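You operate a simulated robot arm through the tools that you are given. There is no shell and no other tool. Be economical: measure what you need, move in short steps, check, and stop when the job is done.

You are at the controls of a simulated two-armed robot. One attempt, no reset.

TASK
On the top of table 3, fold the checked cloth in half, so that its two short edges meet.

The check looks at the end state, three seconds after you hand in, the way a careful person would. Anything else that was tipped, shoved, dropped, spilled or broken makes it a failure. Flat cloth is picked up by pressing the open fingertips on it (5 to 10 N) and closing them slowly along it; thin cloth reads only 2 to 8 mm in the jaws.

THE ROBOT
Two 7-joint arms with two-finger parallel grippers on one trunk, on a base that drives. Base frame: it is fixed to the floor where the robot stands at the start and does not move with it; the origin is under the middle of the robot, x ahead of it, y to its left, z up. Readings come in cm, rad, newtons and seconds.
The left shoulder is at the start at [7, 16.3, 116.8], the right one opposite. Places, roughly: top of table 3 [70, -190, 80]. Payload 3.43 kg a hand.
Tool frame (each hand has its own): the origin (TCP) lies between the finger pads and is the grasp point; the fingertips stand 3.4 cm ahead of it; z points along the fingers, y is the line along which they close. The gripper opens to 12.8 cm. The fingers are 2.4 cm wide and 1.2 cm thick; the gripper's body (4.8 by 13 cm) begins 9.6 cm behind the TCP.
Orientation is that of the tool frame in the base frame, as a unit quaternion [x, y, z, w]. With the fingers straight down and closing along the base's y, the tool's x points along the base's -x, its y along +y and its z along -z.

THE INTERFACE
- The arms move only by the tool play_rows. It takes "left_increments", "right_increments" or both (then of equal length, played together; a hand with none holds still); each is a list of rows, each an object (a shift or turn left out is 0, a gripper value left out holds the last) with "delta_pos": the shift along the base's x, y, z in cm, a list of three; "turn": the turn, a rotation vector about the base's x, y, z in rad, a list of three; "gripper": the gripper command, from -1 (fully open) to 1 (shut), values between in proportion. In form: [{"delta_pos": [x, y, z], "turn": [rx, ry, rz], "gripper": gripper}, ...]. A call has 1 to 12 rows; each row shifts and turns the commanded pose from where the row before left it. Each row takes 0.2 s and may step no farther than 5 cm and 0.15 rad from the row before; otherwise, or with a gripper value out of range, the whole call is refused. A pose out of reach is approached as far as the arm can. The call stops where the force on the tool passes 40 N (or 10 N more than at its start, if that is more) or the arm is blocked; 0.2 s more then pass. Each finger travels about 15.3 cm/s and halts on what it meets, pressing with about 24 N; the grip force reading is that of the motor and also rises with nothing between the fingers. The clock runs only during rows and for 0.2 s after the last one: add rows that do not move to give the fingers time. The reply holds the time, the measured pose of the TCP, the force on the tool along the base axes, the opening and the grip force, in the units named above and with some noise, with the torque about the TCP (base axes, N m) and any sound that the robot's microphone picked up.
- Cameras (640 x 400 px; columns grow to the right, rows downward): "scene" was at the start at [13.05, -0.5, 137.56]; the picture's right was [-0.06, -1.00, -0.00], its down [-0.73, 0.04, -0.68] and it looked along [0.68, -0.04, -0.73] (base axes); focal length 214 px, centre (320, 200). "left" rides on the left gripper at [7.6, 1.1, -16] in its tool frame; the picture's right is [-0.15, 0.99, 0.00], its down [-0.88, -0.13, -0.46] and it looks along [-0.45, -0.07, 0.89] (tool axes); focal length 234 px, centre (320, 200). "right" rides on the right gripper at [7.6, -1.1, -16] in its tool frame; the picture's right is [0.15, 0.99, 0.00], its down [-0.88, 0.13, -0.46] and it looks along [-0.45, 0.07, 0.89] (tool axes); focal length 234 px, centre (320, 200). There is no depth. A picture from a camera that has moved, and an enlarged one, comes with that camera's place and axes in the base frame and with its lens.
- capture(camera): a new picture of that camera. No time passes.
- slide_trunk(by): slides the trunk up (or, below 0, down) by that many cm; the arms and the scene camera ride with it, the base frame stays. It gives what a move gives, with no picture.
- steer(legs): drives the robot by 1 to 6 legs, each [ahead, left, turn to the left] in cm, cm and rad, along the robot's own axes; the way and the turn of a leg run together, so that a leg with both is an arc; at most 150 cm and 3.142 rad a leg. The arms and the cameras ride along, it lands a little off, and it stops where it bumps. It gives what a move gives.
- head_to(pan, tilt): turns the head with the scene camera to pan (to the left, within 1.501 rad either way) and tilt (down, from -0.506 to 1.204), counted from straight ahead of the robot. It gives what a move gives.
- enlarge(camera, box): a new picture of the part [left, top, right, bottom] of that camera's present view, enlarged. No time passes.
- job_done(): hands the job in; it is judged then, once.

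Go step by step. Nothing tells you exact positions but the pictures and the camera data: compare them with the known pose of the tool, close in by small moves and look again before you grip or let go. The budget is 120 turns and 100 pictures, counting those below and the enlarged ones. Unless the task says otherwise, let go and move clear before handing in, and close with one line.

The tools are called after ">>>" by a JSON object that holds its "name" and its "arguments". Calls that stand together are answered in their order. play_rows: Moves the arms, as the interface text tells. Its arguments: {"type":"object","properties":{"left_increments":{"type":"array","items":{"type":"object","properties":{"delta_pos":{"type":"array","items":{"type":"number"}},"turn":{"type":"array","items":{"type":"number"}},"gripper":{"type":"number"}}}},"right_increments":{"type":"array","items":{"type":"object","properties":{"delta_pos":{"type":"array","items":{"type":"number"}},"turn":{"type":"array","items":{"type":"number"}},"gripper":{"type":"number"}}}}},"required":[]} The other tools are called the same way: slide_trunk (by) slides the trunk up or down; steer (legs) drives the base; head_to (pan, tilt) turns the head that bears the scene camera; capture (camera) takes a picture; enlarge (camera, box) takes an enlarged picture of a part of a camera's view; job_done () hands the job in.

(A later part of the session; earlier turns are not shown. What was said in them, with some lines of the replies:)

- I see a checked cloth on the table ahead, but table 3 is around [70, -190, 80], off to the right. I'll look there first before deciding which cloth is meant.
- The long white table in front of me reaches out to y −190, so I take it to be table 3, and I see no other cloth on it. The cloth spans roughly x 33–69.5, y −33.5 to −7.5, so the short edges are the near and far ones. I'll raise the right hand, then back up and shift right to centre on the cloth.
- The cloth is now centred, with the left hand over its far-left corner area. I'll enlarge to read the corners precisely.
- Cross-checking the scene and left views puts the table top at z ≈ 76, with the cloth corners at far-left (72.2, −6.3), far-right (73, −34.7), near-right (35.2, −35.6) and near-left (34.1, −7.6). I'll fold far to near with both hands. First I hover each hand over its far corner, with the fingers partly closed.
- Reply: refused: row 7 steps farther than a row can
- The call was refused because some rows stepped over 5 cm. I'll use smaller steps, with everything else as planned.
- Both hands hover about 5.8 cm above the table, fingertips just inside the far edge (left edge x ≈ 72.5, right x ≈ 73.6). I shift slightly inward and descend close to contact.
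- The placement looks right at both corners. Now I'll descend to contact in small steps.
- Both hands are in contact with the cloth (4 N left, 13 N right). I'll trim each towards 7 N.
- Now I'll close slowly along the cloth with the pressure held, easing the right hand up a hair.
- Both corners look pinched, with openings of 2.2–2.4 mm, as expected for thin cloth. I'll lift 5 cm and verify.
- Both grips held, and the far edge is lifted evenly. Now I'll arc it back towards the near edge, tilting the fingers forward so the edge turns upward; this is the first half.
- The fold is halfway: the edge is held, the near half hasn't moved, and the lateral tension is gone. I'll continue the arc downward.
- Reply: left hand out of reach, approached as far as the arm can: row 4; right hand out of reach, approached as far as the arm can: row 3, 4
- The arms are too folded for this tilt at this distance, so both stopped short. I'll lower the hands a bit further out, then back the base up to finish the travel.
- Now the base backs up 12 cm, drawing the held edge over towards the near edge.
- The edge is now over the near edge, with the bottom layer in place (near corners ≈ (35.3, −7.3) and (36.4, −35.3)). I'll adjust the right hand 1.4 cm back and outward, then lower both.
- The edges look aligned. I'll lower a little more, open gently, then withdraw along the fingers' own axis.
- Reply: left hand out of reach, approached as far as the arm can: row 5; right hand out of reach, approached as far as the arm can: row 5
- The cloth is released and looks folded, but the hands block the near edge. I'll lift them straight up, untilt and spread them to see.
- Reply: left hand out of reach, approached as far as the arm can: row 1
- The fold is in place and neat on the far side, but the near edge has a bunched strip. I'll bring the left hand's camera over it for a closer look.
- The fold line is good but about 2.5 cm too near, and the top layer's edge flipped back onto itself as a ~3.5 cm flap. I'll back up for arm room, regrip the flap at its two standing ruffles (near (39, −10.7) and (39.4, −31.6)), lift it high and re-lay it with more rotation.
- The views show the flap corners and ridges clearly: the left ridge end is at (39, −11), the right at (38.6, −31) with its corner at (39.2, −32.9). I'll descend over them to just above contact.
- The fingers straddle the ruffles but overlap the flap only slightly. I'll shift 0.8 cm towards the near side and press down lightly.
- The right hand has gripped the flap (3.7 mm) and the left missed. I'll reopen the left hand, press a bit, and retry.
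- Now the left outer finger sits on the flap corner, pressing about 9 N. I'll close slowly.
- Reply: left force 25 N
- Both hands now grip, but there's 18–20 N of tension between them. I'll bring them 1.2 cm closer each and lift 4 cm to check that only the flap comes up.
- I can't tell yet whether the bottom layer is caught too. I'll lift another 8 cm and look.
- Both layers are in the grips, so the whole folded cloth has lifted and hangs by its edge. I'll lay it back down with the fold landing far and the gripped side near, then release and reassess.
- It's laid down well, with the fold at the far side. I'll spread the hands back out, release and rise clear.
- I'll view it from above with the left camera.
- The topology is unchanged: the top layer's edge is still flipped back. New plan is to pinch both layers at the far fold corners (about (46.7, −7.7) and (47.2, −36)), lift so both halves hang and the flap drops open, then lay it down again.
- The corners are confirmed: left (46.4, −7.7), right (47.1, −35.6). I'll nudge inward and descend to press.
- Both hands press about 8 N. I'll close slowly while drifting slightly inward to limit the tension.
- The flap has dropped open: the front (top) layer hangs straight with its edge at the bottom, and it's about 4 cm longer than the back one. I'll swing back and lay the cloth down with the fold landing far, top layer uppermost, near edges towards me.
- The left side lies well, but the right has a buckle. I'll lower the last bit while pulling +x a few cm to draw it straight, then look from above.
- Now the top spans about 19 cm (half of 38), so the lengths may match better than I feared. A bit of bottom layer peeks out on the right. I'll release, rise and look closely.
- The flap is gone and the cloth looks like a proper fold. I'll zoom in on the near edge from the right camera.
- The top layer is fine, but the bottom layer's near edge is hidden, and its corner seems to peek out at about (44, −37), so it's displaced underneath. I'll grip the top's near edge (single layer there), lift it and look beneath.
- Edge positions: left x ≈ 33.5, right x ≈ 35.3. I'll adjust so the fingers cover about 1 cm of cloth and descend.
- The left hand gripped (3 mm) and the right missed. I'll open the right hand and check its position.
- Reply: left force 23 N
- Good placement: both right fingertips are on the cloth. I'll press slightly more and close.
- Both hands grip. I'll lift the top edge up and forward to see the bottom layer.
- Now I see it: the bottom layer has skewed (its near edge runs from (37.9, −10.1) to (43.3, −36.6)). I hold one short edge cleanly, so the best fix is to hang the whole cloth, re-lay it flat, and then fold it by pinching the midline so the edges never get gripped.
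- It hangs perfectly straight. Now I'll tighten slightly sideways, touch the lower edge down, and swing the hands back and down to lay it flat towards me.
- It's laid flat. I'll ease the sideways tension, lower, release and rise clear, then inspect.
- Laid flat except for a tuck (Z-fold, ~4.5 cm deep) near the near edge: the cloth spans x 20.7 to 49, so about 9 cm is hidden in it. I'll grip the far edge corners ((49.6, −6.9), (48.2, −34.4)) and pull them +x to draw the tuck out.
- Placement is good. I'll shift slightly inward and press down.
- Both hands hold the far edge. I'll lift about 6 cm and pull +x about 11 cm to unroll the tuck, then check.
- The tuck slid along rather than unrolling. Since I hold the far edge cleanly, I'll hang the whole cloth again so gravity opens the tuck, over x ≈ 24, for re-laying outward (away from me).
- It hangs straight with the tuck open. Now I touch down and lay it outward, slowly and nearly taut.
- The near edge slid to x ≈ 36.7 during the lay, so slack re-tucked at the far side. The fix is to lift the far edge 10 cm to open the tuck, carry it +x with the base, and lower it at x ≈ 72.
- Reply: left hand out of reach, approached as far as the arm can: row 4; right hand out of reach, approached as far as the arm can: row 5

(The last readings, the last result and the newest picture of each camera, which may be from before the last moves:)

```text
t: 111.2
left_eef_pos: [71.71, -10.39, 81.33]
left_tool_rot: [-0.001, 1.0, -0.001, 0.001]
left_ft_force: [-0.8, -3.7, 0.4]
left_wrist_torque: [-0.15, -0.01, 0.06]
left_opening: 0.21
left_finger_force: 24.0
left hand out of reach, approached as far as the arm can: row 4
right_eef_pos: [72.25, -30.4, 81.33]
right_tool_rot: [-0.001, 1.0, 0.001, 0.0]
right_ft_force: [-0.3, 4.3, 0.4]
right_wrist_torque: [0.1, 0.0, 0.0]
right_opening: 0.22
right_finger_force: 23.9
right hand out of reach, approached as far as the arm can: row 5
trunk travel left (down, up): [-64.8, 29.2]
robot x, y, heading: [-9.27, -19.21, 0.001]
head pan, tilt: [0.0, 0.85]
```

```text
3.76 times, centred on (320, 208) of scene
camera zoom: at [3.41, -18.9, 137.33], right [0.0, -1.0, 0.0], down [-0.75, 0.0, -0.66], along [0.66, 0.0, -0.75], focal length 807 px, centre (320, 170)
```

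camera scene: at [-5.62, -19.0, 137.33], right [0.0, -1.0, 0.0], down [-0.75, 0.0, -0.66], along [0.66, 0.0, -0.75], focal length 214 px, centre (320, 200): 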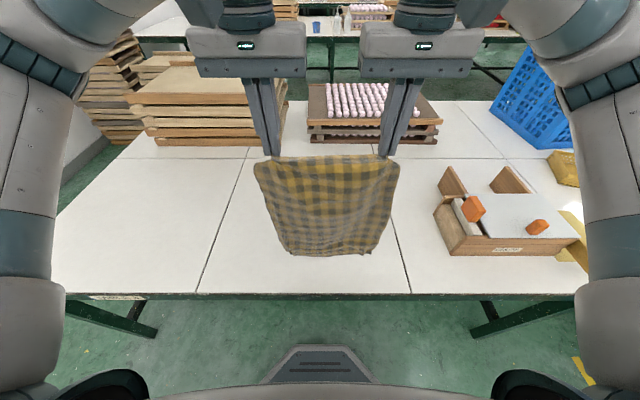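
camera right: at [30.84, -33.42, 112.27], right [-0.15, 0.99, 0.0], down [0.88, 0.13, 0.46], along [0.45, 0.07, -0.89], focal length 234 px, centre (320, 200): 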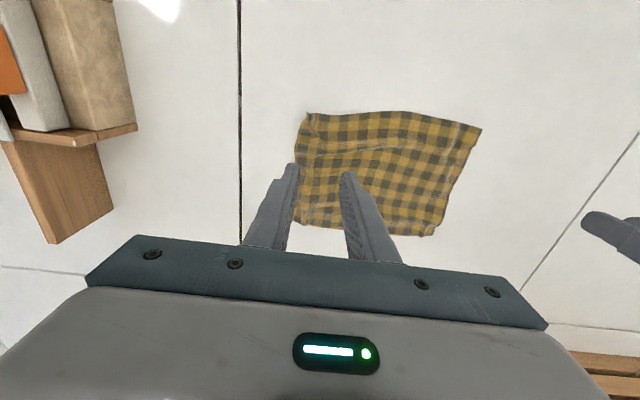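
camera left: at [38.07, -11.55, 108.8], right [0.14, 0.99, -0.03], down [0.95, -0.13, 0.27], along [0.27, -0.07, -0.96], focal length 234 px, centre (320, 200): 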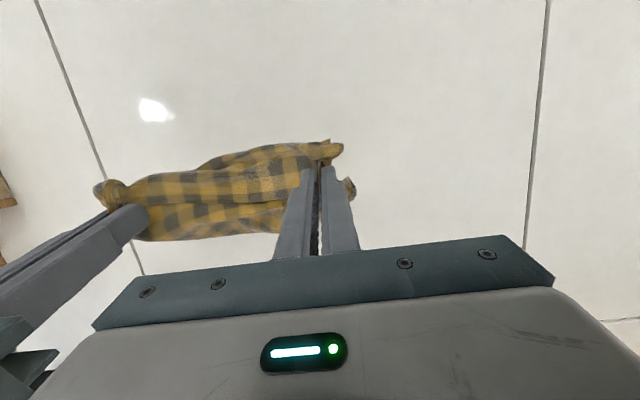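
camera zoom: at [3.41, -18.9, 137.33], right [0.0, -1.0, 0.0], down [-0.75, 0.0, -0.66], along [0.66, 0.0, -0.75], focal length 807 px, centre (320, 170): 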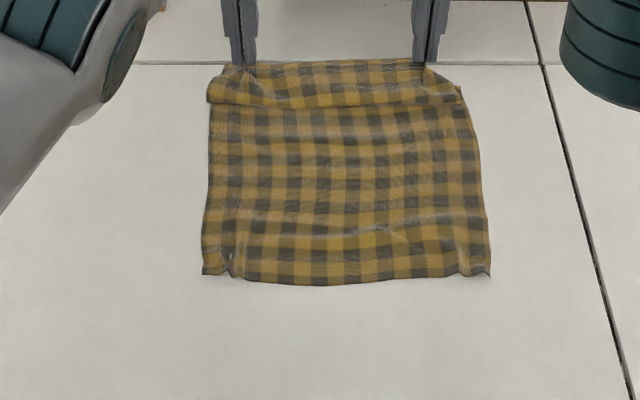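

The near edge slides easily, so pulling doesn't help; a zero-tension lay is needed, with the hands descending at 45° so the cloth always hangs straight down to its contact point. I'll hang it again, back the base up, and do that.

>>> {"name": "play_rows", "arguments": {"left_increments": [{"delta_pos": [-1, 0, 4]}, {"delta_pos": [-1, 0, 4]}, {"delta_pos": [-1, 0, 4.2]}, {"delta_pos": [-2, 0, 4.2]}, {"delta_pos": [-2, 0, 4.2]}, {"delta_pos": [-2, 0, 4.2]}, {"delta_pos": [-2, 0, 4.2]}, {"delta_pos": [-2, 0, 4]}, {"delta_pos": [-2, 0, 4]}, {}], "right_increments": [{"delta_pos": [-1.3, 0, 4]}, {"delta_pos": [-1.3, 0, 4]}, {"delta_pos": [-1, 0, 4.2]}, {"delta_pos": [-2, 0, 4.2]}, {"delta_pos": [-2, 0, 4.2]}, {"delta_pos": [-2, 0, 4.2]}, {"delta_pos": [-2, 0, 4.2]}, {"delta_pos": [-2, 0, 4]}, {"delta_pos": [-2, 0, 4]}, {}]}}

>>> {"name": "steer", "arguments": {"legs": [[-10, 0, 0]]}}

>>> {"name": "play_rows", "arguments": {"left_increments": [{"delta_pos": [-3, 0, 0]}, {"delta_pos": [-3, 0, 0]}, {"delta_pos": [-3, 0, 0]}, {"delta_pos": [-3, 0, 0]}, {"delta_pos": [-3, 0, 0]}, {"delta_pos": [-3, 0, 0]}, {"delta_pos": [-3, 0, 0]}, {"delta_pos": [-2, 0, 0]}, {}, {}, {}, {}], "right_increments": [{"delta_pos": [-3, 0, 0]}, {"delta_pos": [-3, 0, 0]}, {"delta_pos": [-3, 0, 0]}, {"delta_pos": [-3, 0, 0]}, {"delta_pos": [-3, 0, 0]}, {"delta_pos": [-3, 0, 0]}, {"delta_pos": [-3, 0, 0]}, {"delta_pos": [-2, 0, 0]}, {}, {}, {}, {}]}}

```text
t: 113.3
left_eef_pos: [57.11, -10.52, 118.23]
left_tool_rot: [-0.003, 1.0, 0.001, -0.001]
left_ft_force: [0.2, -4.8, 0.2]
left_wrist_torque: [-0.13, 0.06, 0.05]
left_opening: 0.21
left_finger_force: 23.2
right_eef_pos: [56.75, -30.58, 118.19]
right_tool_rot: [-0.002, 1.0, 0.001, -0.001]
right_ft_force: [0.3, 4.6, -0.2]
right_wrist_torque: [0.17, 0.02, -0.01]
right_opening: 0.19
right_finger_force: 24.8
trunk travel left (down, up): [-64.8, 29.2]
robot x, y, heading: [-9.55, -18.92, 0.004]
head pan, tilt: [0.0, 0.85]
```

```text
t: 114.5
left_eef_pos: [47.22, -10.56, 118.25]
left_tool_rot: [0.0, 1.0, 0.0, 0.0]
left_ft_force: [-1.0, -4.1, 0.4]
left_wrist_torque: [-0.15, -0.04, 0.02]
left_opening: 0.24
left_finger_force: 24.5
right_eef_pos: [46.81, -30.69, 118.27]
right_tool_rot: [-0.002, 1.0, 0.001, -0.001]
right_ft_force: [-0.6, 4.1, -0.5]
right_wrist_torque: [0.14, -0.03, -0.03]
right_opening: 0.22
right_finger_force: 23.8
trunk travel left (down, up): [-64.8, 29.2]
robot x, y, heading: [-19.33, -18.79, 0.004]
head pan, tilt: [0.0, 0.85]
```

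```text
t: 117.1
left_eef_pos: [24.06, -10.6, 118.2]
left_tool_rot: [-0.001, 1.0, 0.0, 0.0]
left_ft_force: [0.3, -4.5, 0.1]
left_wrist_torque: [-0.2, 0.01, 0.03]
left_opening: 0.23
left_finger_force: 24.0
right_eef_pos: [23.89, -30.66, 118.3]
right_tool_rot: [0.0, 1.0, 0.001, -0.001]
right_ft_force: [-0.1, 4.1, 0.6]
right_wrist_torque: [0.17, -0.02, -0.03]
right_opening: 0.23
right_finger_force: 24.4
trunk travel left (down, up): [-64.8, 29.2]
robot x, y, heading: [-19.41, -18.94, 0.003]
head pan, tilt: [0.0, 0.85]
```

>>> {"name": "play_rows", "arguments": {"left_increments": [{"delta_pos": [0, 0, -1.2]}, {"delta_pos": [0.5, 0, -1]}, {"delta_pos": [2, 0, -1.2]}, {"delta_pos": [2, 0, -1.6]}, {"delta_pos": [2, 0, -2]}, {"delta_pos": [2, 0, -2]}, {"delta_pos": [2, 0, -2]}, {"delta_pos": [2, 0, -2]}, {"delta_pos": [2, 0, -2]}, {"delta_pos": [2, 0, -2]}, {"delta_pos": [2, 0, -2]}, {"delta_pos": [2, 0, -2]}], "right_increments": [{"delta_pos": [0, 0, -1.2]}, {"delta_pos": [0.5, 0, -1]}, {"delta_pos": [2, 0, -1.2]}, {"delta_pos": [2, 0, -1.6]}, {"delta_pos": [2, 0, -2]}, {"delta_pos": [2, 0, -2]}, {"delta_pos": [2, 0, -2]}, {"delta_pos": [2, 0, -2]}, {"delta_pos": [2, 0, -2]}, {"delta_pos": [2, 0, -2]}, {"delta_pos": [2, 0, -2]}, {"delta_pos": [2, 0, -2]}]}}

>>> {"name": "enlarge", "arguments": {"camera": "scene", "box": [220, 140, 420, 265]}}

```text
t: 119.7
left_eef_pos: [44.66, -10.52, 97.15]
left_tool_rot: [-0.001, 1.0, 0.001, 0.0]
left_ft_force: [-0.7, -4.1, 0.0]
left_wrist_torque: [-0.16, 0.02, 0.03]
left_opening: 0.25
left_finger_force: 23.9
right_eef_pos: [44.35, -30.49, 97.06]
right_tool_rot: [-0.001, 1.0, 0.001, -0.002]
right_ft_force: [0.6, 3.9, -0.3]
right_wrist_torque: [0.16, 0.04, -0.02]
right_opening: 0.2
right_finger_force: 24.2
trunk travel left (down, up): [-64.8, 29.2]
robot x, y, heading: [-19.03, -19.0, -0.002]
head pan, tilt: [0.0, 0.85]
```

```text
3.20 times, centred on (320, 202) of scene
camera zoom: at [-6.33, -19.01, 137.31], right [0.0, -1.0, 0.0], down [-0.75, 0.0, -0.66], along [0.66, 0.0, -0.75], focal length 686 px, centre (320, 192)
```

zoom: 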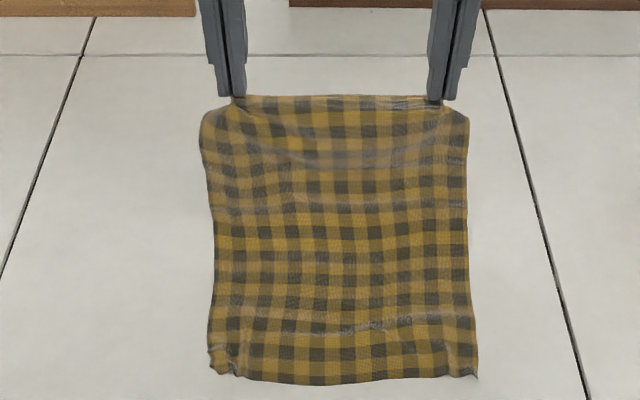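

The near edge stayed at x ≈ 24 with no slip, so this works. I'll continue the same 45° line down.

>>> {"name": "play_rows", "arguments": {"left_increments": [{"delta_pos": [2.1, 0, -2.05]}, {"delta_pos": [2.1, 0, -2.05]}, {"delta_pos": [2.1, 0, -2.05]}, {"delta_pos": [2.1, 0, -2.05]}, {"delta_pos": [2.1, 0, -2.05]}, {"delta_pos": [2.1, 0, -2.05]}, {"delta_pos": [2.1, 0, -2.05]}, {"delta_pos": [1.6, 0, -1.6]}, {"delta_pos": [0.6, 0, -0.6]}, {}], "right_increments": [{"delta_pos": [2.1, 0, -2.05]}, {"delta_pos": [2.1, 0, -2.05]}, {"delta_pos": [2.1, 0, -2.05]}, {"delta_pos": [2.1, 0, -2.05]}, {"delta_pos": [2.1, 0, -2.05]}, {"delta_pos": [2.1, 0, -2.05]}, {"delta_pos": [2.1, 0, -2.05]}, {"delta_pos": [1.6, 0, -1.6]}, {"delta_pos": [0.6, 0, -0.6]}, {}]}}

>>> {"name": "enlarge", "arguments": {"camera": "scene", "box": [220, 140, 420, 265]}}

```text
t: 121.9
left_eef_pos: [61.54, -10.52, 80.62]
left_tool_rot: [-0.001, 1.0, 0.001, 0.0]
left_ft_force: [-0.6, -2.9, -0.1]
left_wrist_torque: [-0.16, -0.02, 0.05]
left_opening: 0.26
left_finger_force: 24.1
right_eef_pos: [61.0, -30.47, 80.67]
right_tool_rot: [-0.002, 1.0, 0.0, 0.0]
right_ft_force: [-0.6, 3.9, 1.0]
right_wrist_torque: [0.08, 0.01, -0.03]
right_opening: 0.21
right_finger_force: 23.6
trunk travel left (down, up): [-64.8, 29.2]
robot x, y, heading: [-19.37, -19.07, 0.001]
head pan, tilt: [0.0, 0.85]
```

```text
3.20 times, centred on (320, 202) of scene
camera zoom: at [-6.49, -18.99, 137.32], right [0.0, -1.0, 0.0], down [-0.75, 0.0, -0.66], along [0.66, 0.0, -0.75], focal length 686 px, centre (320, 192)
```

zoom: 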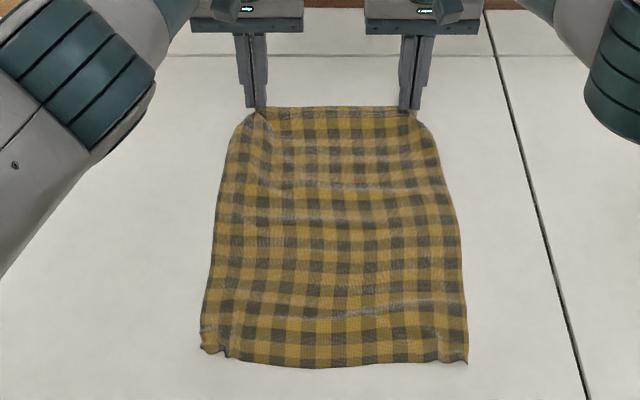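

The cloth is now flat, x ≈ 25.3 to 62.5. I'll lower, release and rise, then measure the midline.

>>> {"name": "play_rows", "arguments": {"left_increments": [{"delta_pos": [0, 0, -0.5]}, {"delta_pos": [0, 0, -0.4]}, {}, {"gripper": 0.8}, {"gripper": 0.6}, {"gripper": 0.4}, {}, {"delta_pos": [0, 0, 2]}, {"delta_pos": [0, 0, 4]}, {"delta_pos": [0, 2, 4]}, {"delta_pos": [0, 3, 2]}, {"delta_pos": [0, 3, 0]}], "right_increments": [{"delta_pos": [0, 0, -0.5]}, {"delta_pos": [0, 0, -0.4]}, {}, {"gripper": 0.8}, {"gripper": 0.6}, {"gripper": 0.4}, {}, {"delta_pos": [0, 0, 2]}, {"delta_pos": [0, 0, 4]}, {"delta_pos": [0, -2, 4]}, {"delta_pos": [0, -3, 2]}, {"delta_pos": [0, -3, 0]}]}}

>>> {"name": "enlarge", "arguments": {"camera": "scene", "box": [240, 155, 400, 255]}}

```text
t: 124.5
left_eef_pos: [61.51, -2.37, 91.84]
left_tool_rot: [-0.002, 1.0, 0.001, 0.0]
left_ft_force: [0.4, -0.3, -0.4]
left_wrist_torque: [-0.02, 0.01, -0.01]
left_opening: 3.83
left_finger_force: 0.1
right_eef_pos: [61.05, -38.67, 91.9]
right_tool_rot: [-0.001, 1.0, 0.0, -0.001]
right_ft_force: [-0.4, 0.1, -0.4]
right_wrist_torque: [-0.04, -0.03, 0.01]
right_opening: 3.85
right_finger_force: 0.1
trunk travel left (down, up): [-64.8, 29.2]
robot x, y, heading: [-19.04, -19.28, 0.005]
head pan, tilt: [0.0, 0.85]
```

```text
4.00 times, centred on (320, 205) of scene
camera zoom: at [-6.47, -19.01, 137.32], right [0.0, -1.0, 0.0], down [-0.75, 0.0, -0.66], along [0.66, 0.0, -0.75], focal length 858 px, centre (320, 180)
```

zoom: 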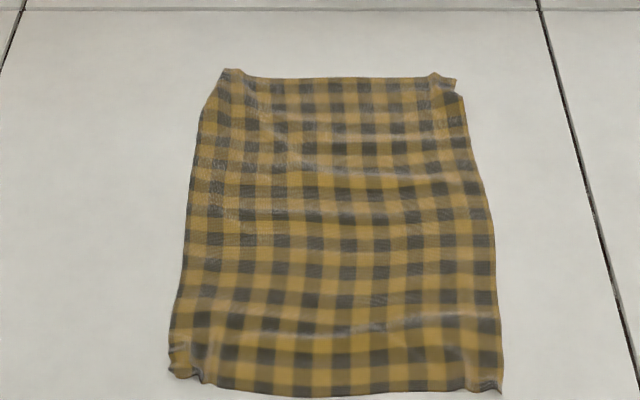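

Measured: far edge x ≈ 63 (left) / 61.8 (right), near edge ≈ 26.3 / 25.3, so the midline runs through (44.6, −6.3) and (43.5, −34.8). I'll turn the hands 90° so they close along x and hover over the midline's two ends.

>>> {"name": "play_rows", "arguments": {"left_increments": [{"delta_pos": [-1.6, 0, 0], "turn": [0, 0, -0.1428], "gripper": 0.375}, {"delta_pos": [-1.6, 0, 0], "turn": [0, 0, -0.1428]}, {"delta_pos": [-1.6, 0, 0], "turn": [0, 0, -0.1428]}, {"delta_pos": [-1.6, -0.6, 0], "turn": [0, 0, -0.1428]}, {"delta_pos": [-1.6, -0.6, 0], "turn": [0, 0, -0.1428]}, {"delta_pos": [-1.5, -0.6, 0], "turn": [0, 0, -0.1428]}, {"delta_pos": [-1.5, -0.6, 0], "turn": [0, 0, -0.1428]}, {"delta_pos": [-1.5, -0.7, 0], "turn": [0, 0, -0.1428]}, {"delta_pos": [-1.5, -0.7, -1], "turn": [0, 0, -0.1428]}, {"delta_pos": [-1.5, -0.7, -2], "turn": [0, 0, -0.1428]}, {"delta_pos": [-1.4, -0.8, -2], "turn": [0, 0, -0.1428]}, {}], "right_increments": [{"delta_pos": [-1.6, 0, 0], "turn": [0, 0, 0.1428], "gripper": 0.375}, {"delta_pos": [-1.6, 0, 0], "turn": [0, 0, 0.1428]}, {"delta_pos": [-1.6, 0, 0], "turn": [0, 0, 0.1428]}, {"delta_pos": [-1.6, 0.6, 0], "turn": [0, 0, 0.1428]}, {"delta_pos": [-1.6, 0.6, 0], "turn": [0, 0, 0.1428]}, {"delta_pos": [-1.6, 0.6, 0], "turn": [0, 0, 0.1428]}, {"delta_pos": [-1.6, 0.6, 0], "turn": [0, 0, 0.1428]}, {"delta_pos": [-1.6, 0.7, 0], "turn": [0, 0, 0.1428]}, {"delta_pos": [-1.6, 0.7, -1], "turn": [0, 0, 0.1428]}, {"delta_pos": [-1.6, 0.7, -2], "turn": [0, 0, 0.1428]}, {"delta_pos": [-1.5, 0.8, -2], "turn": [0, 0, 0.1428]}, {}]}}

>>> {"name": "capture", "arguments": {"camera": "scene"}}

```text
t: 127.1
left_eef_pos: [44.61, -7.77, 86.77]
left_tool_rot: [0.707, 0.707, -0.001, 0.001]
left_ft_force: [0.5, -0.6, -0.3]
left_wrist_torque: [-0.01, -0.01, -0.02]
left_opening: 4.0
left_finger_force: 0.0
right_eef_pos: [49.19, -41.15, 91.4]
right_tool_rot: [-0.35, 0.937, 0.001, 0.0]
right_ft_force: [0.0, 0.0, -0.1]
right_wrist_torque: [-0.06, 0.03, 0.0]
right_opening: 4.0
right_finger_force: 0.0
right hand out of reach, approached as far as the arm can: row 5, 6, 7, 8, 9, 10, 11
trunk travel left (down, up): [-64.8, 29.2]
robot x, y, heading: [-19.72, -19.47, -0.003]
head pan, tilt: [0.0, 0.85]
```

```text
19 pictures are left
camera scene: at [-6.44, -18.94, 137.32], right [0.0, -1.0, 0.0], down [-0.75, 0.0, -0.66], along [0.66, 0.0, -0.75], focal length 214 px, centre (320, 200)
```

scene: 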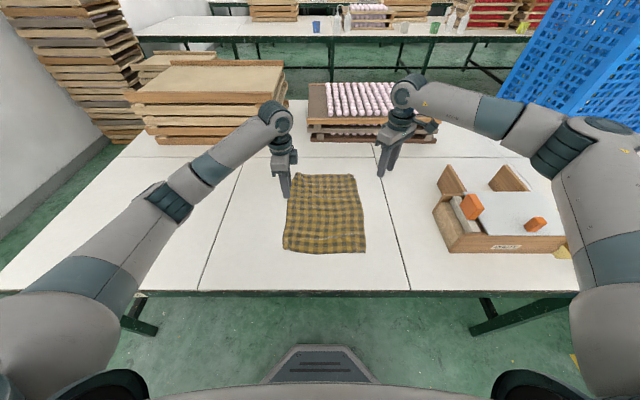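

The left hand turned fine; the right hit its wrist limit that way, so I'll turn it the other direction.

>>> {"name": "play_rows", "arguments": {"right_increments": [{"turn": [0, 0, -0.143]}, {"turn": [0, 0, -0.143]}, {"turn": [0, 0, -0.143]}, {"turn": [0, 0, -0.143]}, {"turn": [0, 0, -0.143]}, {"turn": [0, 0, -0.143]}, {"turn": [0, 0, -0.143]}, {"turn": [0, 0, -0.143]}, {"turn": [0, 0, -0.143]}, {"turn": [0, 0, -0.143]}, {"turn": [0, 0, -0.143]}, {"turn": [0, 0, -0.143]}]}}

>>> {"name": "play_rows", "arguments": {"right_increments": [{"delta_pos": [-1.2, 1.6, 0], "turn": [0, 0, -0.143]}, {"delta_pos": [-1.2, 1.6, 0], "turn": [0, 0, -0.143]}, {"delta_pos": [-1.2, 1.6, 0], "turn": [0, 0, -0.143]}, {"delta_pos": [-1.1, 1.6, 0], "turn": [0, 0, -0.142]}, {"delta_pos": [-1, 1.3, -2.5]}, {"delta_pos": [0, 0, -2.3]}, {}]}}

```text
t: 129.7
left_eef_pos: [44.56, -7.86, 86.88]
left_tool_rot: [0.706, 0.708, -0.001, 0.001]
left_ft_force: [-0.5, 0.1, 0.3]
left_wrist_torque: [0.01, 0.03, 0.0]
left_opening: 4.0
left_finger_force: 0.1
right_eef_pos: [49.12, -41.27, 91.54]
right_tool_rot: [0.482, 0.876, 0.0, 0.001]
right_ft_force: [-0.1, 0.4, 0.2]
right_wrist_torque: [0.0, 0.01, 0.0]
right_opening: 3.99
right_finger_force: 0.0
trunk travel left (down, up): [-64.8, 29.2]
robot x, y, heading: [-19.49, -18.8, -0.004]
head pan, tilt: [0.0, 0.85]
```

```text
t: 131.3
left_eef_pos: [44.52, -7.7, 86.85]
left_tool_rot: [0.706, 0.708, -0.001, 0.0]
left_ft_force: [0.4, -0.3, -0.3]
left_wrist_torque: [0.0, 0.01, 0.0]
left_opening: 4.0
left_finger_force: 0.1
right_eef_pos: [43.4, -33.55, 86.6]
right_tool_rot: [0.707, 0.707, 0.001, 0.0]
right_ft_force: [0.8, 0.2, -0.1]
right_wrist_torque: [-0.01, 0.0, 0.01]
right_opening: 3.98
right_finger_force: 0.1
trunk travel left (down, up): [-64.8, 29.2]
robot x, y, heading: [-19.35, -19.39, 0.003]
head pan, tilt: [0.0, 0.85]
```

Both hands are turned and over the midline's ends. I'll check their placement relative to the side edges.

>>> {"name": "enlarge", "arguments": {"camera": "left", "box": [200, 60, 440, 210]}}

>>> {"name": "enlarge", "arguments": {"camera": "right", "box": [200, 60, 440, 210]}}

```text
2.67 times, centred on (320, 135) of left
camera zoom: at [45.8, -0.15, 102.81], right [0.99, -0.14, 0.0], down [-0.13, -0.88, 0.46], along [-0.07, -0.45, -0.89], focal length 624 px, centre (320, 373)
```

zoom: 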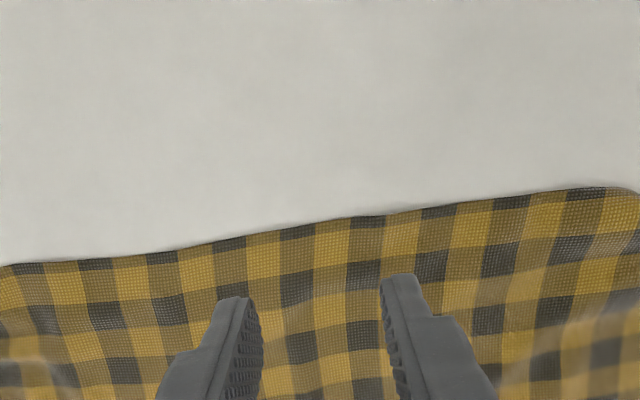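

```text
2.67 times, centred on (320, 135) of right
camera zoom: at [42.27, -25.95, 102.65], right [0.99, 0.15, 0.0], down [0.13, -0.88, 0.46], along [0.07, -0.45, -0.89], focal length 624 px, centre (320, 373)
```

zoom: 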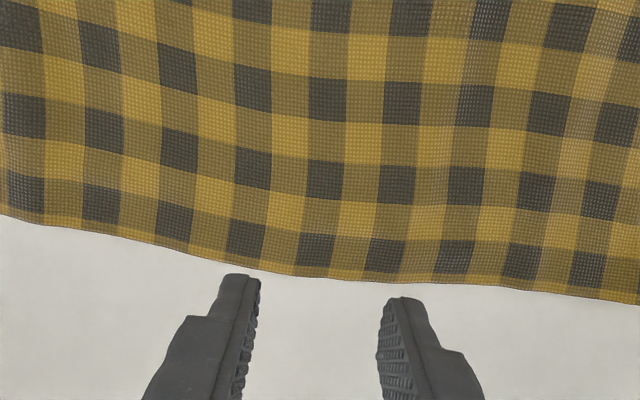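

Both are well placed at the side edges (left edge y ≈ −6.8, right y ≈ −34.8). I'll descend to press.

>>> {"name": "play_rows", "arguments": {"left_increments": [{"delta_pos": [0, -0.2, -3]}, {"delta_pos": [0, 0, -2.5]}, {"delta_pos": [0, 0, -1.2]}, {"delta_pos": [0, 0, -0.5]}, {"delta_pos": [0, 0, -0.15]}, {}], "right_increments": [{"delta_pos": [0, 0.1, -3]}, {"delta_pos": [0, 0, -2.5]}, {"delta_pos": [0, 0, -1]}, {"delta_pos": [0, 0, -0.5]}, {"delta_pos": [0, 0, -0.15]}, {}]}}

```text
t: 132.7
left_eef_pos: [44.52, -8.01, 79.49]
left_tool_rot: [0.706, 0.708, 0.0, 0.001]
left_ft_force: [0.9, 0.4, 9.4]
left_wrist_torque: [0.07, 0.06, 0.01]
left_opening: 3.99
left_finger_force: 0.0
right_eef_pos: [43.46, -33.38, 79.58]
right_tool_rot: [0.708, 0.706, 0.0, 0.0]
right_ft_force: [-0.7, -0.6, -0.3]
right_wrist_torque: [-0.04, -0.04, 0.0]
right_opening: 4.0
right_finger_force: 0.1
trunk travel left (down, up): [-64.8, 29.2]
robot x, y, heading: [-19.58, -19.22, -0.004]
head pan, tilt: [0.0, 0.85]
```

>>> {"name": "play_rows", "arguments": {"right_increments": [{"delta_pos": [0, 0, -0.12]}, {"delta_pos": [0, 0, -0.08]}, {}]}}

```text
t: 133.5
left_eef_pos: [44.46, -8.07, 79.66]
left_tool_rot: [0.707, 0.708, 0.0, 0.001]
left_ft_force: [2.2, 0.3, 8.1]
left_wrist_torque: [0.04, -0.03, 0.0]
left_opening: 3.92
left_finger_force: 0.1
right_eef_pos: [43.49, -33.37, 79.43]
right_tool_rot: [0.708, 0.707, 0.002, 0.001]
right_ft_force: [0.7, -0.6, 11.3]
right_wrist_torque: [-0.09, 0.14, 0.05]
right_opening: 3.96
right_finger_force: 0.0
trunk travel left (down, up): [-64.8, 29.2]
robot x, y, heading: [-19.32, -19.1, -0.002]
head pan, tilt: [0.0, 0.85]
```

Good contact (8 N and 11 N). I'll close slowly.

>>> {"name": "play_rows", "arguments": {"left_increments": [{"gripper": 0.45}, {"gripper": 0.52}, {"gripper": 0.59}, {"gripper": 0.66}, {"gripper": 0.73}, {"gripper": 0.8}, {"gripper": 0.87}, {"gripper": 0.94}, {"gripper": 1}, {}, {}], "right_increments": [{"gripper": 0.45}, {"gripper": 0.52}, {"gripper": 0.59}, {"gripper": 0.66}, {"gripper": 0.73}, {"gripper": 0.8}, {"gripper": 0.87}, {"gripper": 0.94}, {"gripper": 1}, {}, {}]}}

```text
t: 135.9
left_eef_pos: [44.42, -8.01, 79.42]
left_tool_rot: [0.706, 0.708, 0.0, 0.001]
left_ft_force: [-0.5, -0.6, 3.8]
left_wrist_torque: [-0.01, 0.0, -0.03]
left_opening: 0.25
left_finger_force: 23.6
right_eef_pos: [43.22, -33.36, 79.55]
right_tool_rot: [0.707, 0.707, 0.002, 0.002]
right_ft_force: [-1.3, 0.7, 19.6]
right_wrist_torque: [-0.08, 0.11, 0.0]
right_opening: 0.67
right_finger_force: 24.0
trunk travel left (down, up): [-64.8, 29.2]
robot x, y, heading: [-19.43, -19.05, 0.002]
head pan, tilt: [0.0, 0.85]
```

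Both ends of the midline are pinched. I'll lift straight up so the two halves hang.

>>> {"name": "play_rows", "arguments": {"left_increments": [{"delta_pos": [0, 0, 1]}, {"delta_pos": [0, 0, 2]}, {"delta_pos": [0, 0, 2]}, {"delta_pos": [0, 0, 2]}, {"delta_pos": [0, 0, 2]}, {"delta_pos": [0, 0, 2]}, {"delta_pos": [0, 0, 2]}, {"delta_pos": [0, 0, 2]}, {"delta_pos": [0, 0, 2]}, {"delta_pos": [0, 0, 2]}, {"delta_pos": [0, 0, 2]}, {"delta_pos": [0, 0, 1]}], "right_increments": [{"delta_pos": [0, 0, 1]}, {"delta_pos": [0, 0, 2]}, {"delta_pos": [0, 0, 2]}, {"delta_pos": [0, 0, 2]}, {"delta_pos": [0, 0, 2]}, {"delta_pos": [0, 0, 2]}, {"delta_pos": [0, 0, 2]}, {"delta_pos": [0, 0, 2]}, {"delta_pos": [0, 0, 2]}, {"delta_pos": [0, 0, 2]}, {"delta_pos": [0, 0, 2]}, {"delta_pos": [0, 0, 1]}]}}

>>> {"name": "enlarge", "arguments": {"camera": "scene", "box": [240, 130, 400, 230]}}

```text
t: 138.5
left_eef_pos: [44.56, -8.01, 101.56]
left_tool_rot: [0.706, 0.708, 0.0, 0.001]
left_ft_force: [-0.3, -1.4, -1.4]
left_wrist_torque: [-0.05, -0.03, -0.04]
left_opening: 0.23
left_finger_force: 24.5
right_eef_pos: [43.4, -33.38, 101.46]
right_tool_rot: [0.707, 0.707, 0.001, 0.0]
right_ft_force: [-0.4, 0.3, -0.3]
right_wrist_torque: [0.0, 0.02, -0.02]
right_opening: 0.64
right_finger_force: 24.2
trunk travel left (down, up): [-64.8, 29.2]
robot x, y, heading: [-19.33, -18.88, 0.0]
head pan, tilt: [0.0, 0.85]
```

```text
4.00 times, centred on (320, 180) of scene
camera zoom: at [-6.51, -19.0, 137.32], right [0.0, -1.0, 0.0], down [-0.75, 0.0, -0.66], along [0.66, 0.0, -0.75], focal length 858 px, centre (320, 280)
```

zoom: 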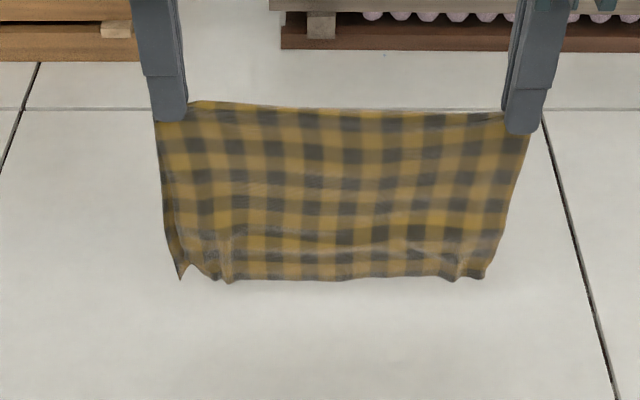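

Hanging neatly with both short edges together at the bottom. I'll shift back 9 cm, let it settle, then lay it outward along a 45° line.

>>> {"name": "play_rows", "arguments": {"left_increments": [{"delta_pos": [-1.8, 0, 0]}, {"delta_pos": [-1.8, 0, 0]}, {"delta_pos": [-1.8, 0, 0]}, {"delta_pos": [-1.8, 0, 0]}, {"delta_pos": [-1.8, 0, 0]}, {}, {}, {}, {"delta_pos": [0, 0, -1.3]}, {"delta_pos": [0, 0, -1.3]}, {"delta_pos": [0, 0, -1.2]}, {}], "right_increments": [{"delta_pos": [-1.6, 0, 0]}, {"delta_pos": [-1.6, 0, 0]}, {"delta_pos": [-1.6, 0, 0]}, {"delta_pos": [-1.6, 0, 0]}, {"delta_pos": [-1.5, 0, 0]}, {}, {}, {}, {"delta_pos": [0, 0, -1.3]}, {"delta_pos": [0, 0, -1.3]}, {"delta_pos": [0, 0, -1.2]}, {}]}}

>>> {"name": "play_rows", "arguments": {"left_increments": [{"delta_pos": [1.6, 0, -0.9]}, {"delta_pos": [1.7, 0, -1.4]}, {"delta_pos": [1.7, 0, -1.7]}, {"delta_pos": [1.7, 0, -1.7]}, {"delta_pos": [1.7, 0, -1.7]}, {"delta_pos": [1.7, 0, -1.7]}, {"delta_pos": [1.7, 0, -1.7]}, {"delta_pos": [1.7, 0, -1.7]}, {"delta_pos": [1.7, 0, -1.7]}, {"delta_pos": [1.6, 0, -1.6]}, {"delta_pos": [1, 0, -0.8]}, {}], "right_increments": [{"delta_pos": [1.6, 0, -0.9]}, {"delta_pos": [1.7, 0, -1.4]}, {"delta_pos": [1.7, 0, -1.7]}, {"delta_pos": [1.7, 0, -1.7]}, {"delta_pos": [1.7, 0, -1.7]}, {"delta_pos": [1.7, 0, -1.7]}, {"delta_pos": [1.7, 0, -1.7]}, {"delta_pos": [1.7, 0, -1.7]}, {"delta_pos": [1.7, 0, -1.7]}, {"delta_pos": [1.6, 0, -1.6]}, {"delta_pos": [1, 0, -0.8]}, {}]}}

>>> {"name": "enlarge", "arguments": {"camera": "scene", "box": [240, 140, 400, 240]}}

```text
t: 141.1
left_eef_pos: [35.64, -7.93, 97.47]
left_tool_rot: [0.707, 0.708, -0.001, 0.001]
left_ft_force: [-0.5, -0.4, -0.1]
left_wrist_torque: [-0.03, 0.01, -0.05]
left_opening: 0.25
left_finger_force: 24.0
right_eef_pos: [35.4, -33.42, 97.64]
right_tool_rot: [0.707, 0.707, 0.001, 0.0]
right_ft_force: [0.3, 0.9, -0.2]
right_wrist_torque: [-0.03, 0.06, -0.03]
right_opening: 0.66
right_finger_force: 23.9
trunk travel left (down, up): [-64.8, 29.2]
robot x, y, heading: [-18.9, -19.31, 0.005]
head pan, tilt: [0.0, 0.85]
```

```text
t: 143.7
left_eef_pos: [53.4, -7.96, 80.99]
left_tool_rot: [0.707, 0.707, -0.001, 0.0]
left_ft_force: [-1.3, -1.0, -0.1]
left_wrist_torque: [-0.05, 0.0, -0.05]
left_opening: 0.23
left_finger_force: 24.4
right_eef_pos: [53.3, -33.41, 80.97]
right_tool_rot: [0.708, 0.707, 0.001, 0.0]
right_ft_force: [0.0, 0.5, 0.2]
right_wrist_torque: [0.02, -0.01, -0.02]
right_opening: 0.69
right_finger_force: 24.3
trunk travel left (down, up): [-64.8, 29.2]
robot x, y, heading: [-19.6, -18.76, -0.002]
head pan, tilt: [0.0, 0.85]
```

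```text
4.00 times, centred on (320, 190) of scene
camera zoom: at [-6.52, -19.0, 137.33], right [0.0, -1.0, 0.0], down [-0.75, 0.0, -0.66], along [0.66, 0.0, -0.75], focal length 858 px, centre (320, 240)
```

zoom: 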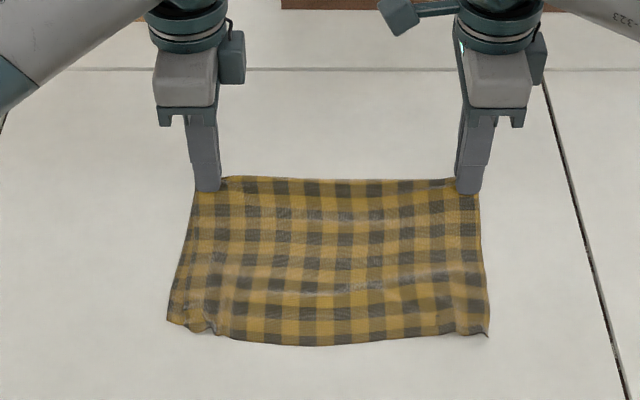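

Laid very cleanly. I'll lower slightly with a small +x tension, open just a little, and lift straight off.

>>> {"name": "play_rows", "arguments": {"left_increments": [{"delta_pos": [0.4, 0, -0.5]}, {"delta_pos": [0.3, 0, -0.2]}, {}, {"gripper": 0.9}, {"gripper": 0.8}, {"gripper": 0.75}, {}, {"delta_pos": [0, 0, 0.8]}, {"delta_pos": [0, 0, 1]}, {"delta_pos": [0, 0, 2]}, {"delta_pos": [0, 0, 4]}, {"delta_pos": [0, 0, 4]}], "right_increments": [{"delta_pos": [0.4, 0, -0.5]}, {"delta_pos": [0.3, 0, -0.2]}, {}, {"gripper": 0.9}, {"gripper": 0.8}, {"gripper": 0.75}, {}, {"delta_pos": [0, 0, 0.8]}, {"delta_pos": [0, 0, 1]}, {"delta_pos": [0, 0, 2]}, {"delta_pos": [0, 0, 4]}, {"delta_pos": [0, 0, 4]}]}}

>>> {"name": "play_rows", "arguments": {"left_increments": [{"delta_pos": [0, 2, 3]}, {"delta_pos": [0, 4, 2]}, {"delta_pos": [0, 4, 0]}, {}], "right_increments": [{"delta_pos": [0, -1, 4]}, {"delta_pos": [0, -2, 3]}, {"delta_pos": [0, -3, 1]}, {}]}}

>>> {"name": "enlarge", "arguments": {"camera": "scene", "box": [255, 155, 385, 236]}}

```text
t: 146.3
left_eef_pos: [53.91, -7.97, 92.12]
left_tool_rot: [0.706, 0.708, 0.0, 0.0]
left_ft_force: [-0.8, -0.5, 0.1]
left_wrist_torque: [-0.03, 0.01, -0.02]
left_opening: 1.59
left_finger_force: 0.1
right_eef_pos: [53.89, -33.35, 92.14]
right_tool_rot: [0.709, 0.705, 0.002, 0.0]
right_ft_force: [-0.2, -0.6, -1.1]
right_wrist_torque: [-0.01, -0.03, -0.01]
right_opening: 1.62
right_finger_force: 0.1
trunk travel left (down, up): [-64.8, 29.2]
robot x, y, heading: [-19.36, -19.14, 0.003]
head pan, tilt: [0.0, 0.85]
```

```text
t: 147.3
left_eef_pos: [54.09, 2.19, 97.04]
left_tool_rot: [0.707, 0.708, 0.0, 0.001]
left_ft_force: [-0.2, -0.4, 0.6]
left_wrist_torque: [-0.01, 0.01, -0.03]
left_opening: 1.57
left_finger_force: 0.0
right_eef_pos: [54.09, -39.35, 99.91]
right_tool_rot: [0.707, 0.708, 0.001, 0.0]
right_ft_force: [0.3, 0.3, 0.0]
right_wrist_torque: [0.01, -0.02, 0.04]
right_opening: 1.6
right_finger_force: 0.1
trunk travel left (down, up): [-64.8, 29.2]
robot x, y, heading: [-19.49, -18.97, 0.0]
head pan, tilt: [0.0, 0.85]
```

```text
4.92 times, centred on (320, 196) of scene
camera zoom: at [-6.5, -19.02, 137.33], right [0.0, -1.0, 0.0], down [-0.75, 0.0, -0.66], along [0.66, 0.0, -0.75], focal length 1056 px, centre (320, 222)
```

zoom: 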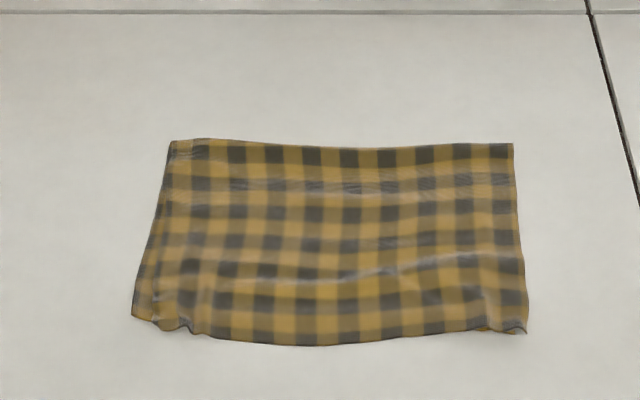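

That looks like a clean half fold: fold line x ≈ 55.5, near edges x ≈ 36–38, about 19 cm long. To verify the hidden bottom edge, I'll turn the left hand back and use its camera from low on the near side.

>>> {"name": "play_rows", "arguments": {"left_increments": [{"delta_pos": [0, 0, 2], "turn": [0, 0, 0.1428]}, {"delta_pos": [0, 0, 0], "turn": [0, 0, 0.1428]}, {"turn": [0, 0, 0.1428]}, {"turn": [0, 0, 0.1428]}, {"turn": [0, 0, 0.1428]}, {"turn": [0, 0, 0.1428]}, {"turn": [0, 0, 0.1428]}, {"turn": [0, 0, 0.1428]}, {"turn": [0, 0, 0.1428]}, {"turn": [0, 0, 0.1428]}, {"turn": [0, 0, 0.1428]}, {}], "right_increments": [{"delta_pos": [0, 0, 2], "turn": [0, 0, 0.1428]}, {"delta_pos": [0, 0, 0], "turn": [0, 0, 0.1428]}, {"turn": [0, 0, 0.1428]}, {"turn": [0, 0, 0.1428]}, {"turn": [0, 0, 0.1428]}, {"turn": [0, 0, 0.1428]}, {"turn": [0, 0, 0.1428]}, {"turn": [0, 0, 0.1428]}, {"turn": [0, 0, 0.1428]}, {"turn": [0, 0, 0.1428]}, {"turn": [0, 0, 0.1428]}, {}]}}

>>> {"name": "steer", "arguments": {"legs": [[-20, 0, 0]]}}

>>> {"name": "play_rows", "arguments": {"left_increments": [{"delta_pos": [-1, -2, 0], "turn": [0, -0.1, 0]}, {"delta_pos": [-1, -2, 0], "turn": [0, -0.1, 0]}, {"delta_pos": [-1, -2, 0], "turn": [0, -0.1, 0]}, {"delta_pos": [-1, -2, -1], "turn": [0, -0.1, 0]}, {"delta_pos": [-1, -2, -1], "turn": [0, -0.1, 0]}, {"delta_pos": [-1, -2, -1], "turn": [0, -0.1, 0]}, {"delta_pos": [-1, -2, -1], "turn": [0, -0.1, 0]}, {"delta_pos": [-1, -2, -1], "turn": [0, -0.1, 0]}, {"delta_pos": [0, -2, -1]}, {"delta_pos": [0, -1, -1]}, {}]}}

>>> {"name": "capture", "arguments": {"camera": "left"}}

```text
t: 149.9
left_eef_pos: [54.14, 2.08, 99.2]
left_tool_rot: [-0.001, 1.0, -0.001, 0.001]
left_ft_force: [0.3, 0.5, 0.3]
left_wrist_torque: [-0.02, 0.01, 0.03]
left_opening: 1.6
left_finger_force: 0.1
right_eef_pos: [54.1, -39.44, 102.06]
right_tool_rot: [-0.001, 1.0, 0.001, 0.0]
right_ft_force: [-0.8, -0.2, -0.2]
right_wrist_torque: [0.02, -0.01, 0.02]
right_opening: 1.61
right_finger_force: 0.0
trunk travel left (down, up): [-64.8, 29.2]
robot x, y, heading: [-19.48, -18.82, -0.0]
head pan, tilt: [0.0, 0.85]
```

```text
t: 151.5
left_eef_pos: [33.97, 1.95, 99.19]
left_tool_rot: [-0.001, 1.0, 0.0, 0.0]
left_ft_force: [-0.4, 0.8, 0.4]
left_wrist_torque: [0.01, 0.01, 0.0]
left_opening: 1.61
left_finger_force: 0.2
right_eef_pos: [33.9, -39.45, 101.93]
right_tool_rot: [0.002, 1.0, 0.001, -0.001]
right_ft_force: [0.2, -0.3, 0.1]
right_wrist_torque: [-0.01, -0.03, 0.01]
right_opening: 1.61
right_finger_force: 0.1
trunk travel left (down, up): [-64.8, 29.2]
robot x, y, heading: [-39.21, -19.2, -0.004]
head pan, tilt: [0.0, 0.85]
```

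```text
t: 153.9
left_eef_pos: [26.13, -17.27, 92.12]
left_tool_rot: [-0.001, 0.921, 0.001, 0.39]
left_ft_force: [0.4, 0.2, 0.3]
left_wrist_torque: [-0.01, -0.02, -0.04]
left_opening: 1.61
left_finger_force: 0.0
right_eef_pos: [33.99, -39.5, 102.04]
right_tool_rot: [0.002, 1.0, 0.001, 0.001]
right_ft_force: [-0.8, -1.1, -0.3]
right_wrist_torque: [0.03, 0.01, 0.04]
right_opening: 1.6
right_finger_force: 0.1
trunk travel left (down, up): [-64.8, 29.2]
robot x, y, heading: [-39.82, -19.03, 0.0]
head pan, tilt: [0.0, 0.85]
```

```text
13 pictures are left
camera left: at [9.49, -16.02, 97.78], right [0.1, 0.99, 0.1], down [0.29, -0.13, 0.95], along [0.95, -0.07, -0.3], focal length 234 px, centre (320, 200)
```

left: 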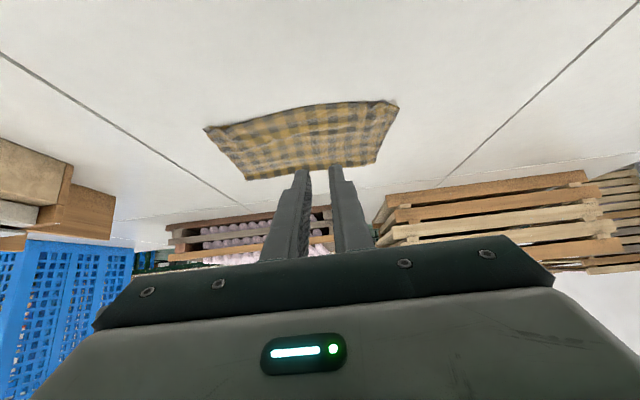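

>>> {"name": "enlarge", "arguments": {"camera": "left", "box": [195, 85, 410, 195]}}

```text
2.98 times, centred on (302, 140) of left
camera zoom: at [9.49, -16.02, 97.78], right [0.1, 0.99, 0.1], down [0.29, -0.13, 0.95], along [0.95, -0.07, -0.3], focal length 697 px, centre (372, 379)
```

zoom: 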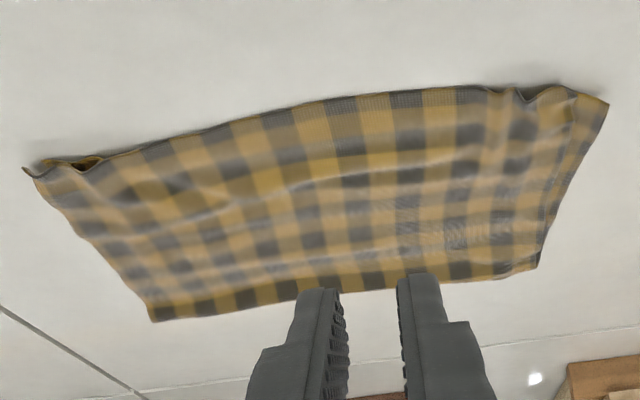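

The edges appear to meet. I'll zoom on the two ends to confirm the layers.

>>> {"name": "enlarge", "arguments": {"camera": "left", "box": [198, 105, 278, 155]}}

>>> {"name": "enlarge", "arguments": {"camera": "left", "box": [330, 85, 410, 135]}}

```text
8.00 times, centred on (238, 130) of left
camera zoom: at [9.49, -16.02, 97.78], right [0.1, 0.99, 0.1], down [0.29, -0.13, 0.95], along [0.95, -0.07, -0.3], focal length 1873 px, centre (976, 760)
```

zoom: 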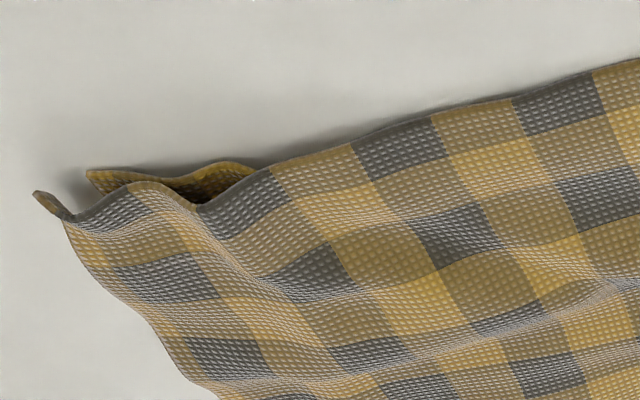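

```text
8.00 times, centred on (370, 110) of left
camera zoom: at [9.49, -16.02, 97.78], right [0.1, 0.99, 0.1], down [0.29, -0.13, 0.95], along [0.95, -0.07, -0.3], focal length 1873 px, centre (-80, 920)
```

zoom: 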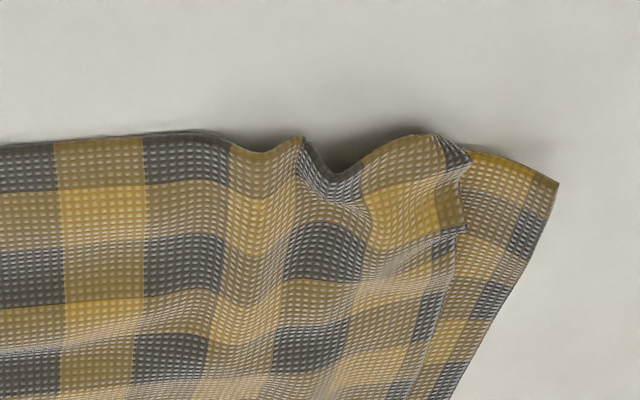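

The two short edges lie together within about a centimetre at both ends, with only small ruffles. I'll move the left hand clear and take a last look.

>>> {"name": "play_rows", "arguments": {"left_increments": [{"delta_pos": [0, 3, 2], "turn": [0, 0.1, 0]}, {"delta_pos": [0, 3, 2], "turn": [0, 0.1, 0]}, {"delta_pos": [0, 3, 2], "turn": [0, 0.1, 0]}, {"delta_pos": [0, 3, 2], "turn": [0, 0.1, 0]}, {"delta_pos": [0, 3, 0], "turn": [0, 0.1, 0]}, {"turn": [0, 0.1, 0]}, {"turn": [0, 0.1, 0]}, {"turn": [0, 0.1, 0]}, {}]}}

>>> {"name": "capture", "arguments": {"camera": "scene"}}

>>> {"name": "enlarge", "arguments": {"camera": "scene", "box": [265, 130, 375, 200]}}

```text
t: 155.9
left_eef_pos: [26.1, -2.09, 100.13]
left_tool_rot: [0.0, 1.0, 0.0, -0.001]
left_ft_force: [-0.6, -0.2, -0.4]
left_wrist_torque: [0.0, -0.02, -0.02]
left_opening: 1.57
left_finger_force: 0.1
right_eef_pos: [33.95, -39.4, 102.1]
right_tool_rot: [0.001, 1.0, 0.001, 0.0]
right_ft_force: [0.3, -0.5, 0.1]
right_wrist_torque: [-0.02, -0.02, 0.0]
right_opening: 1.63
right_finger_force: 0.1
trunk travel left (down, up): [-64.8, 29.2]
robot x, y, heading: [-39.04, -18.96, -0.002]
head pan, tilt: [0.0, 0.85]
```

```text
9 pictures are left
camera scene: at [-26.56, -19.02, 137.33], right [0.0, -1.0, 0.0], down [-0.75, 0.0, -0.66], along [0.66, 0.0, -0.75], focal length 214 px, centre (320, 200)
```

scene: 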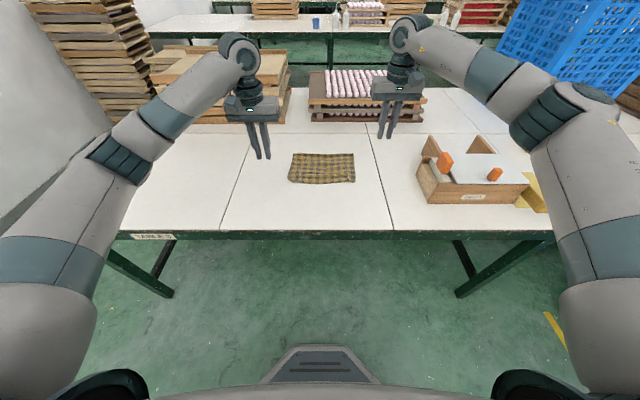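

```text
5.71 times, centred on (320, 165) of scene
camera zoom: at [-26.56, -19.02, 137.33], right [0.0, -1.0, 0.0], down [-0.75, 0.0, -0.66], along [0.66, 0.0, -0.75], focal length 1226 px, centre (320, 400)
```

zoom: 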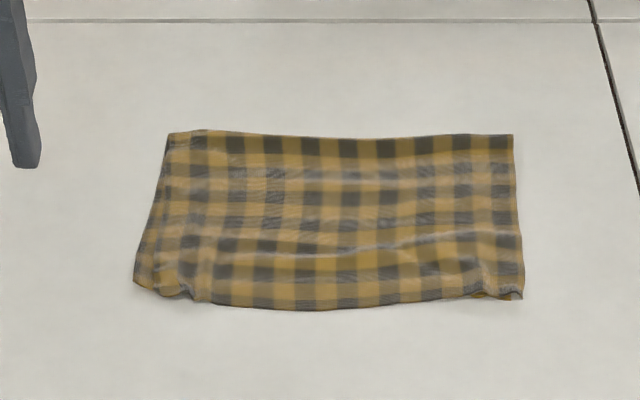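

The cloth is folded and everything else looks undisturbed. I'll read the label on the table's front edge to confirm this is table 3.

>>> {"name": "enlarge", "arguments": {"camera": "scene", "box": [120, 222, 190, 250]}}

```text
9.14 times, centred on (155, 236) of scene
camera zoom: at [-26.56, -19.02, 137.33], right [0.0, -1.0, 0.0], down [-0.75, 0.0, -0.66], along [0.66, 0.0, -0.75], focal length 1961 px, centre (1829, -129)
```

zoom: 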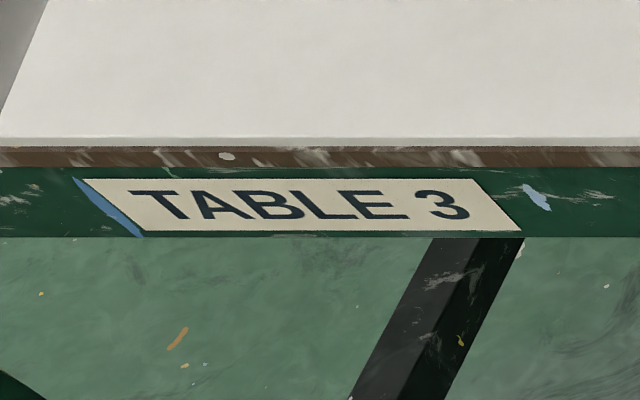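

The label reads TABLE 3, the cloth is folded in half, and both hands are clear, so I'm handing in.

>>> {"name": "job_done", "arguments": {}}

```text
The job is handed in.
```

The checked cloth on table 3 is folded in half with its short edges meeting to within about 1 cm. There are small ruffles at the near corners, and the top near-left corner sits about 2 cm inward. I saw nothing else on the table disturbed, and both hands are clear.
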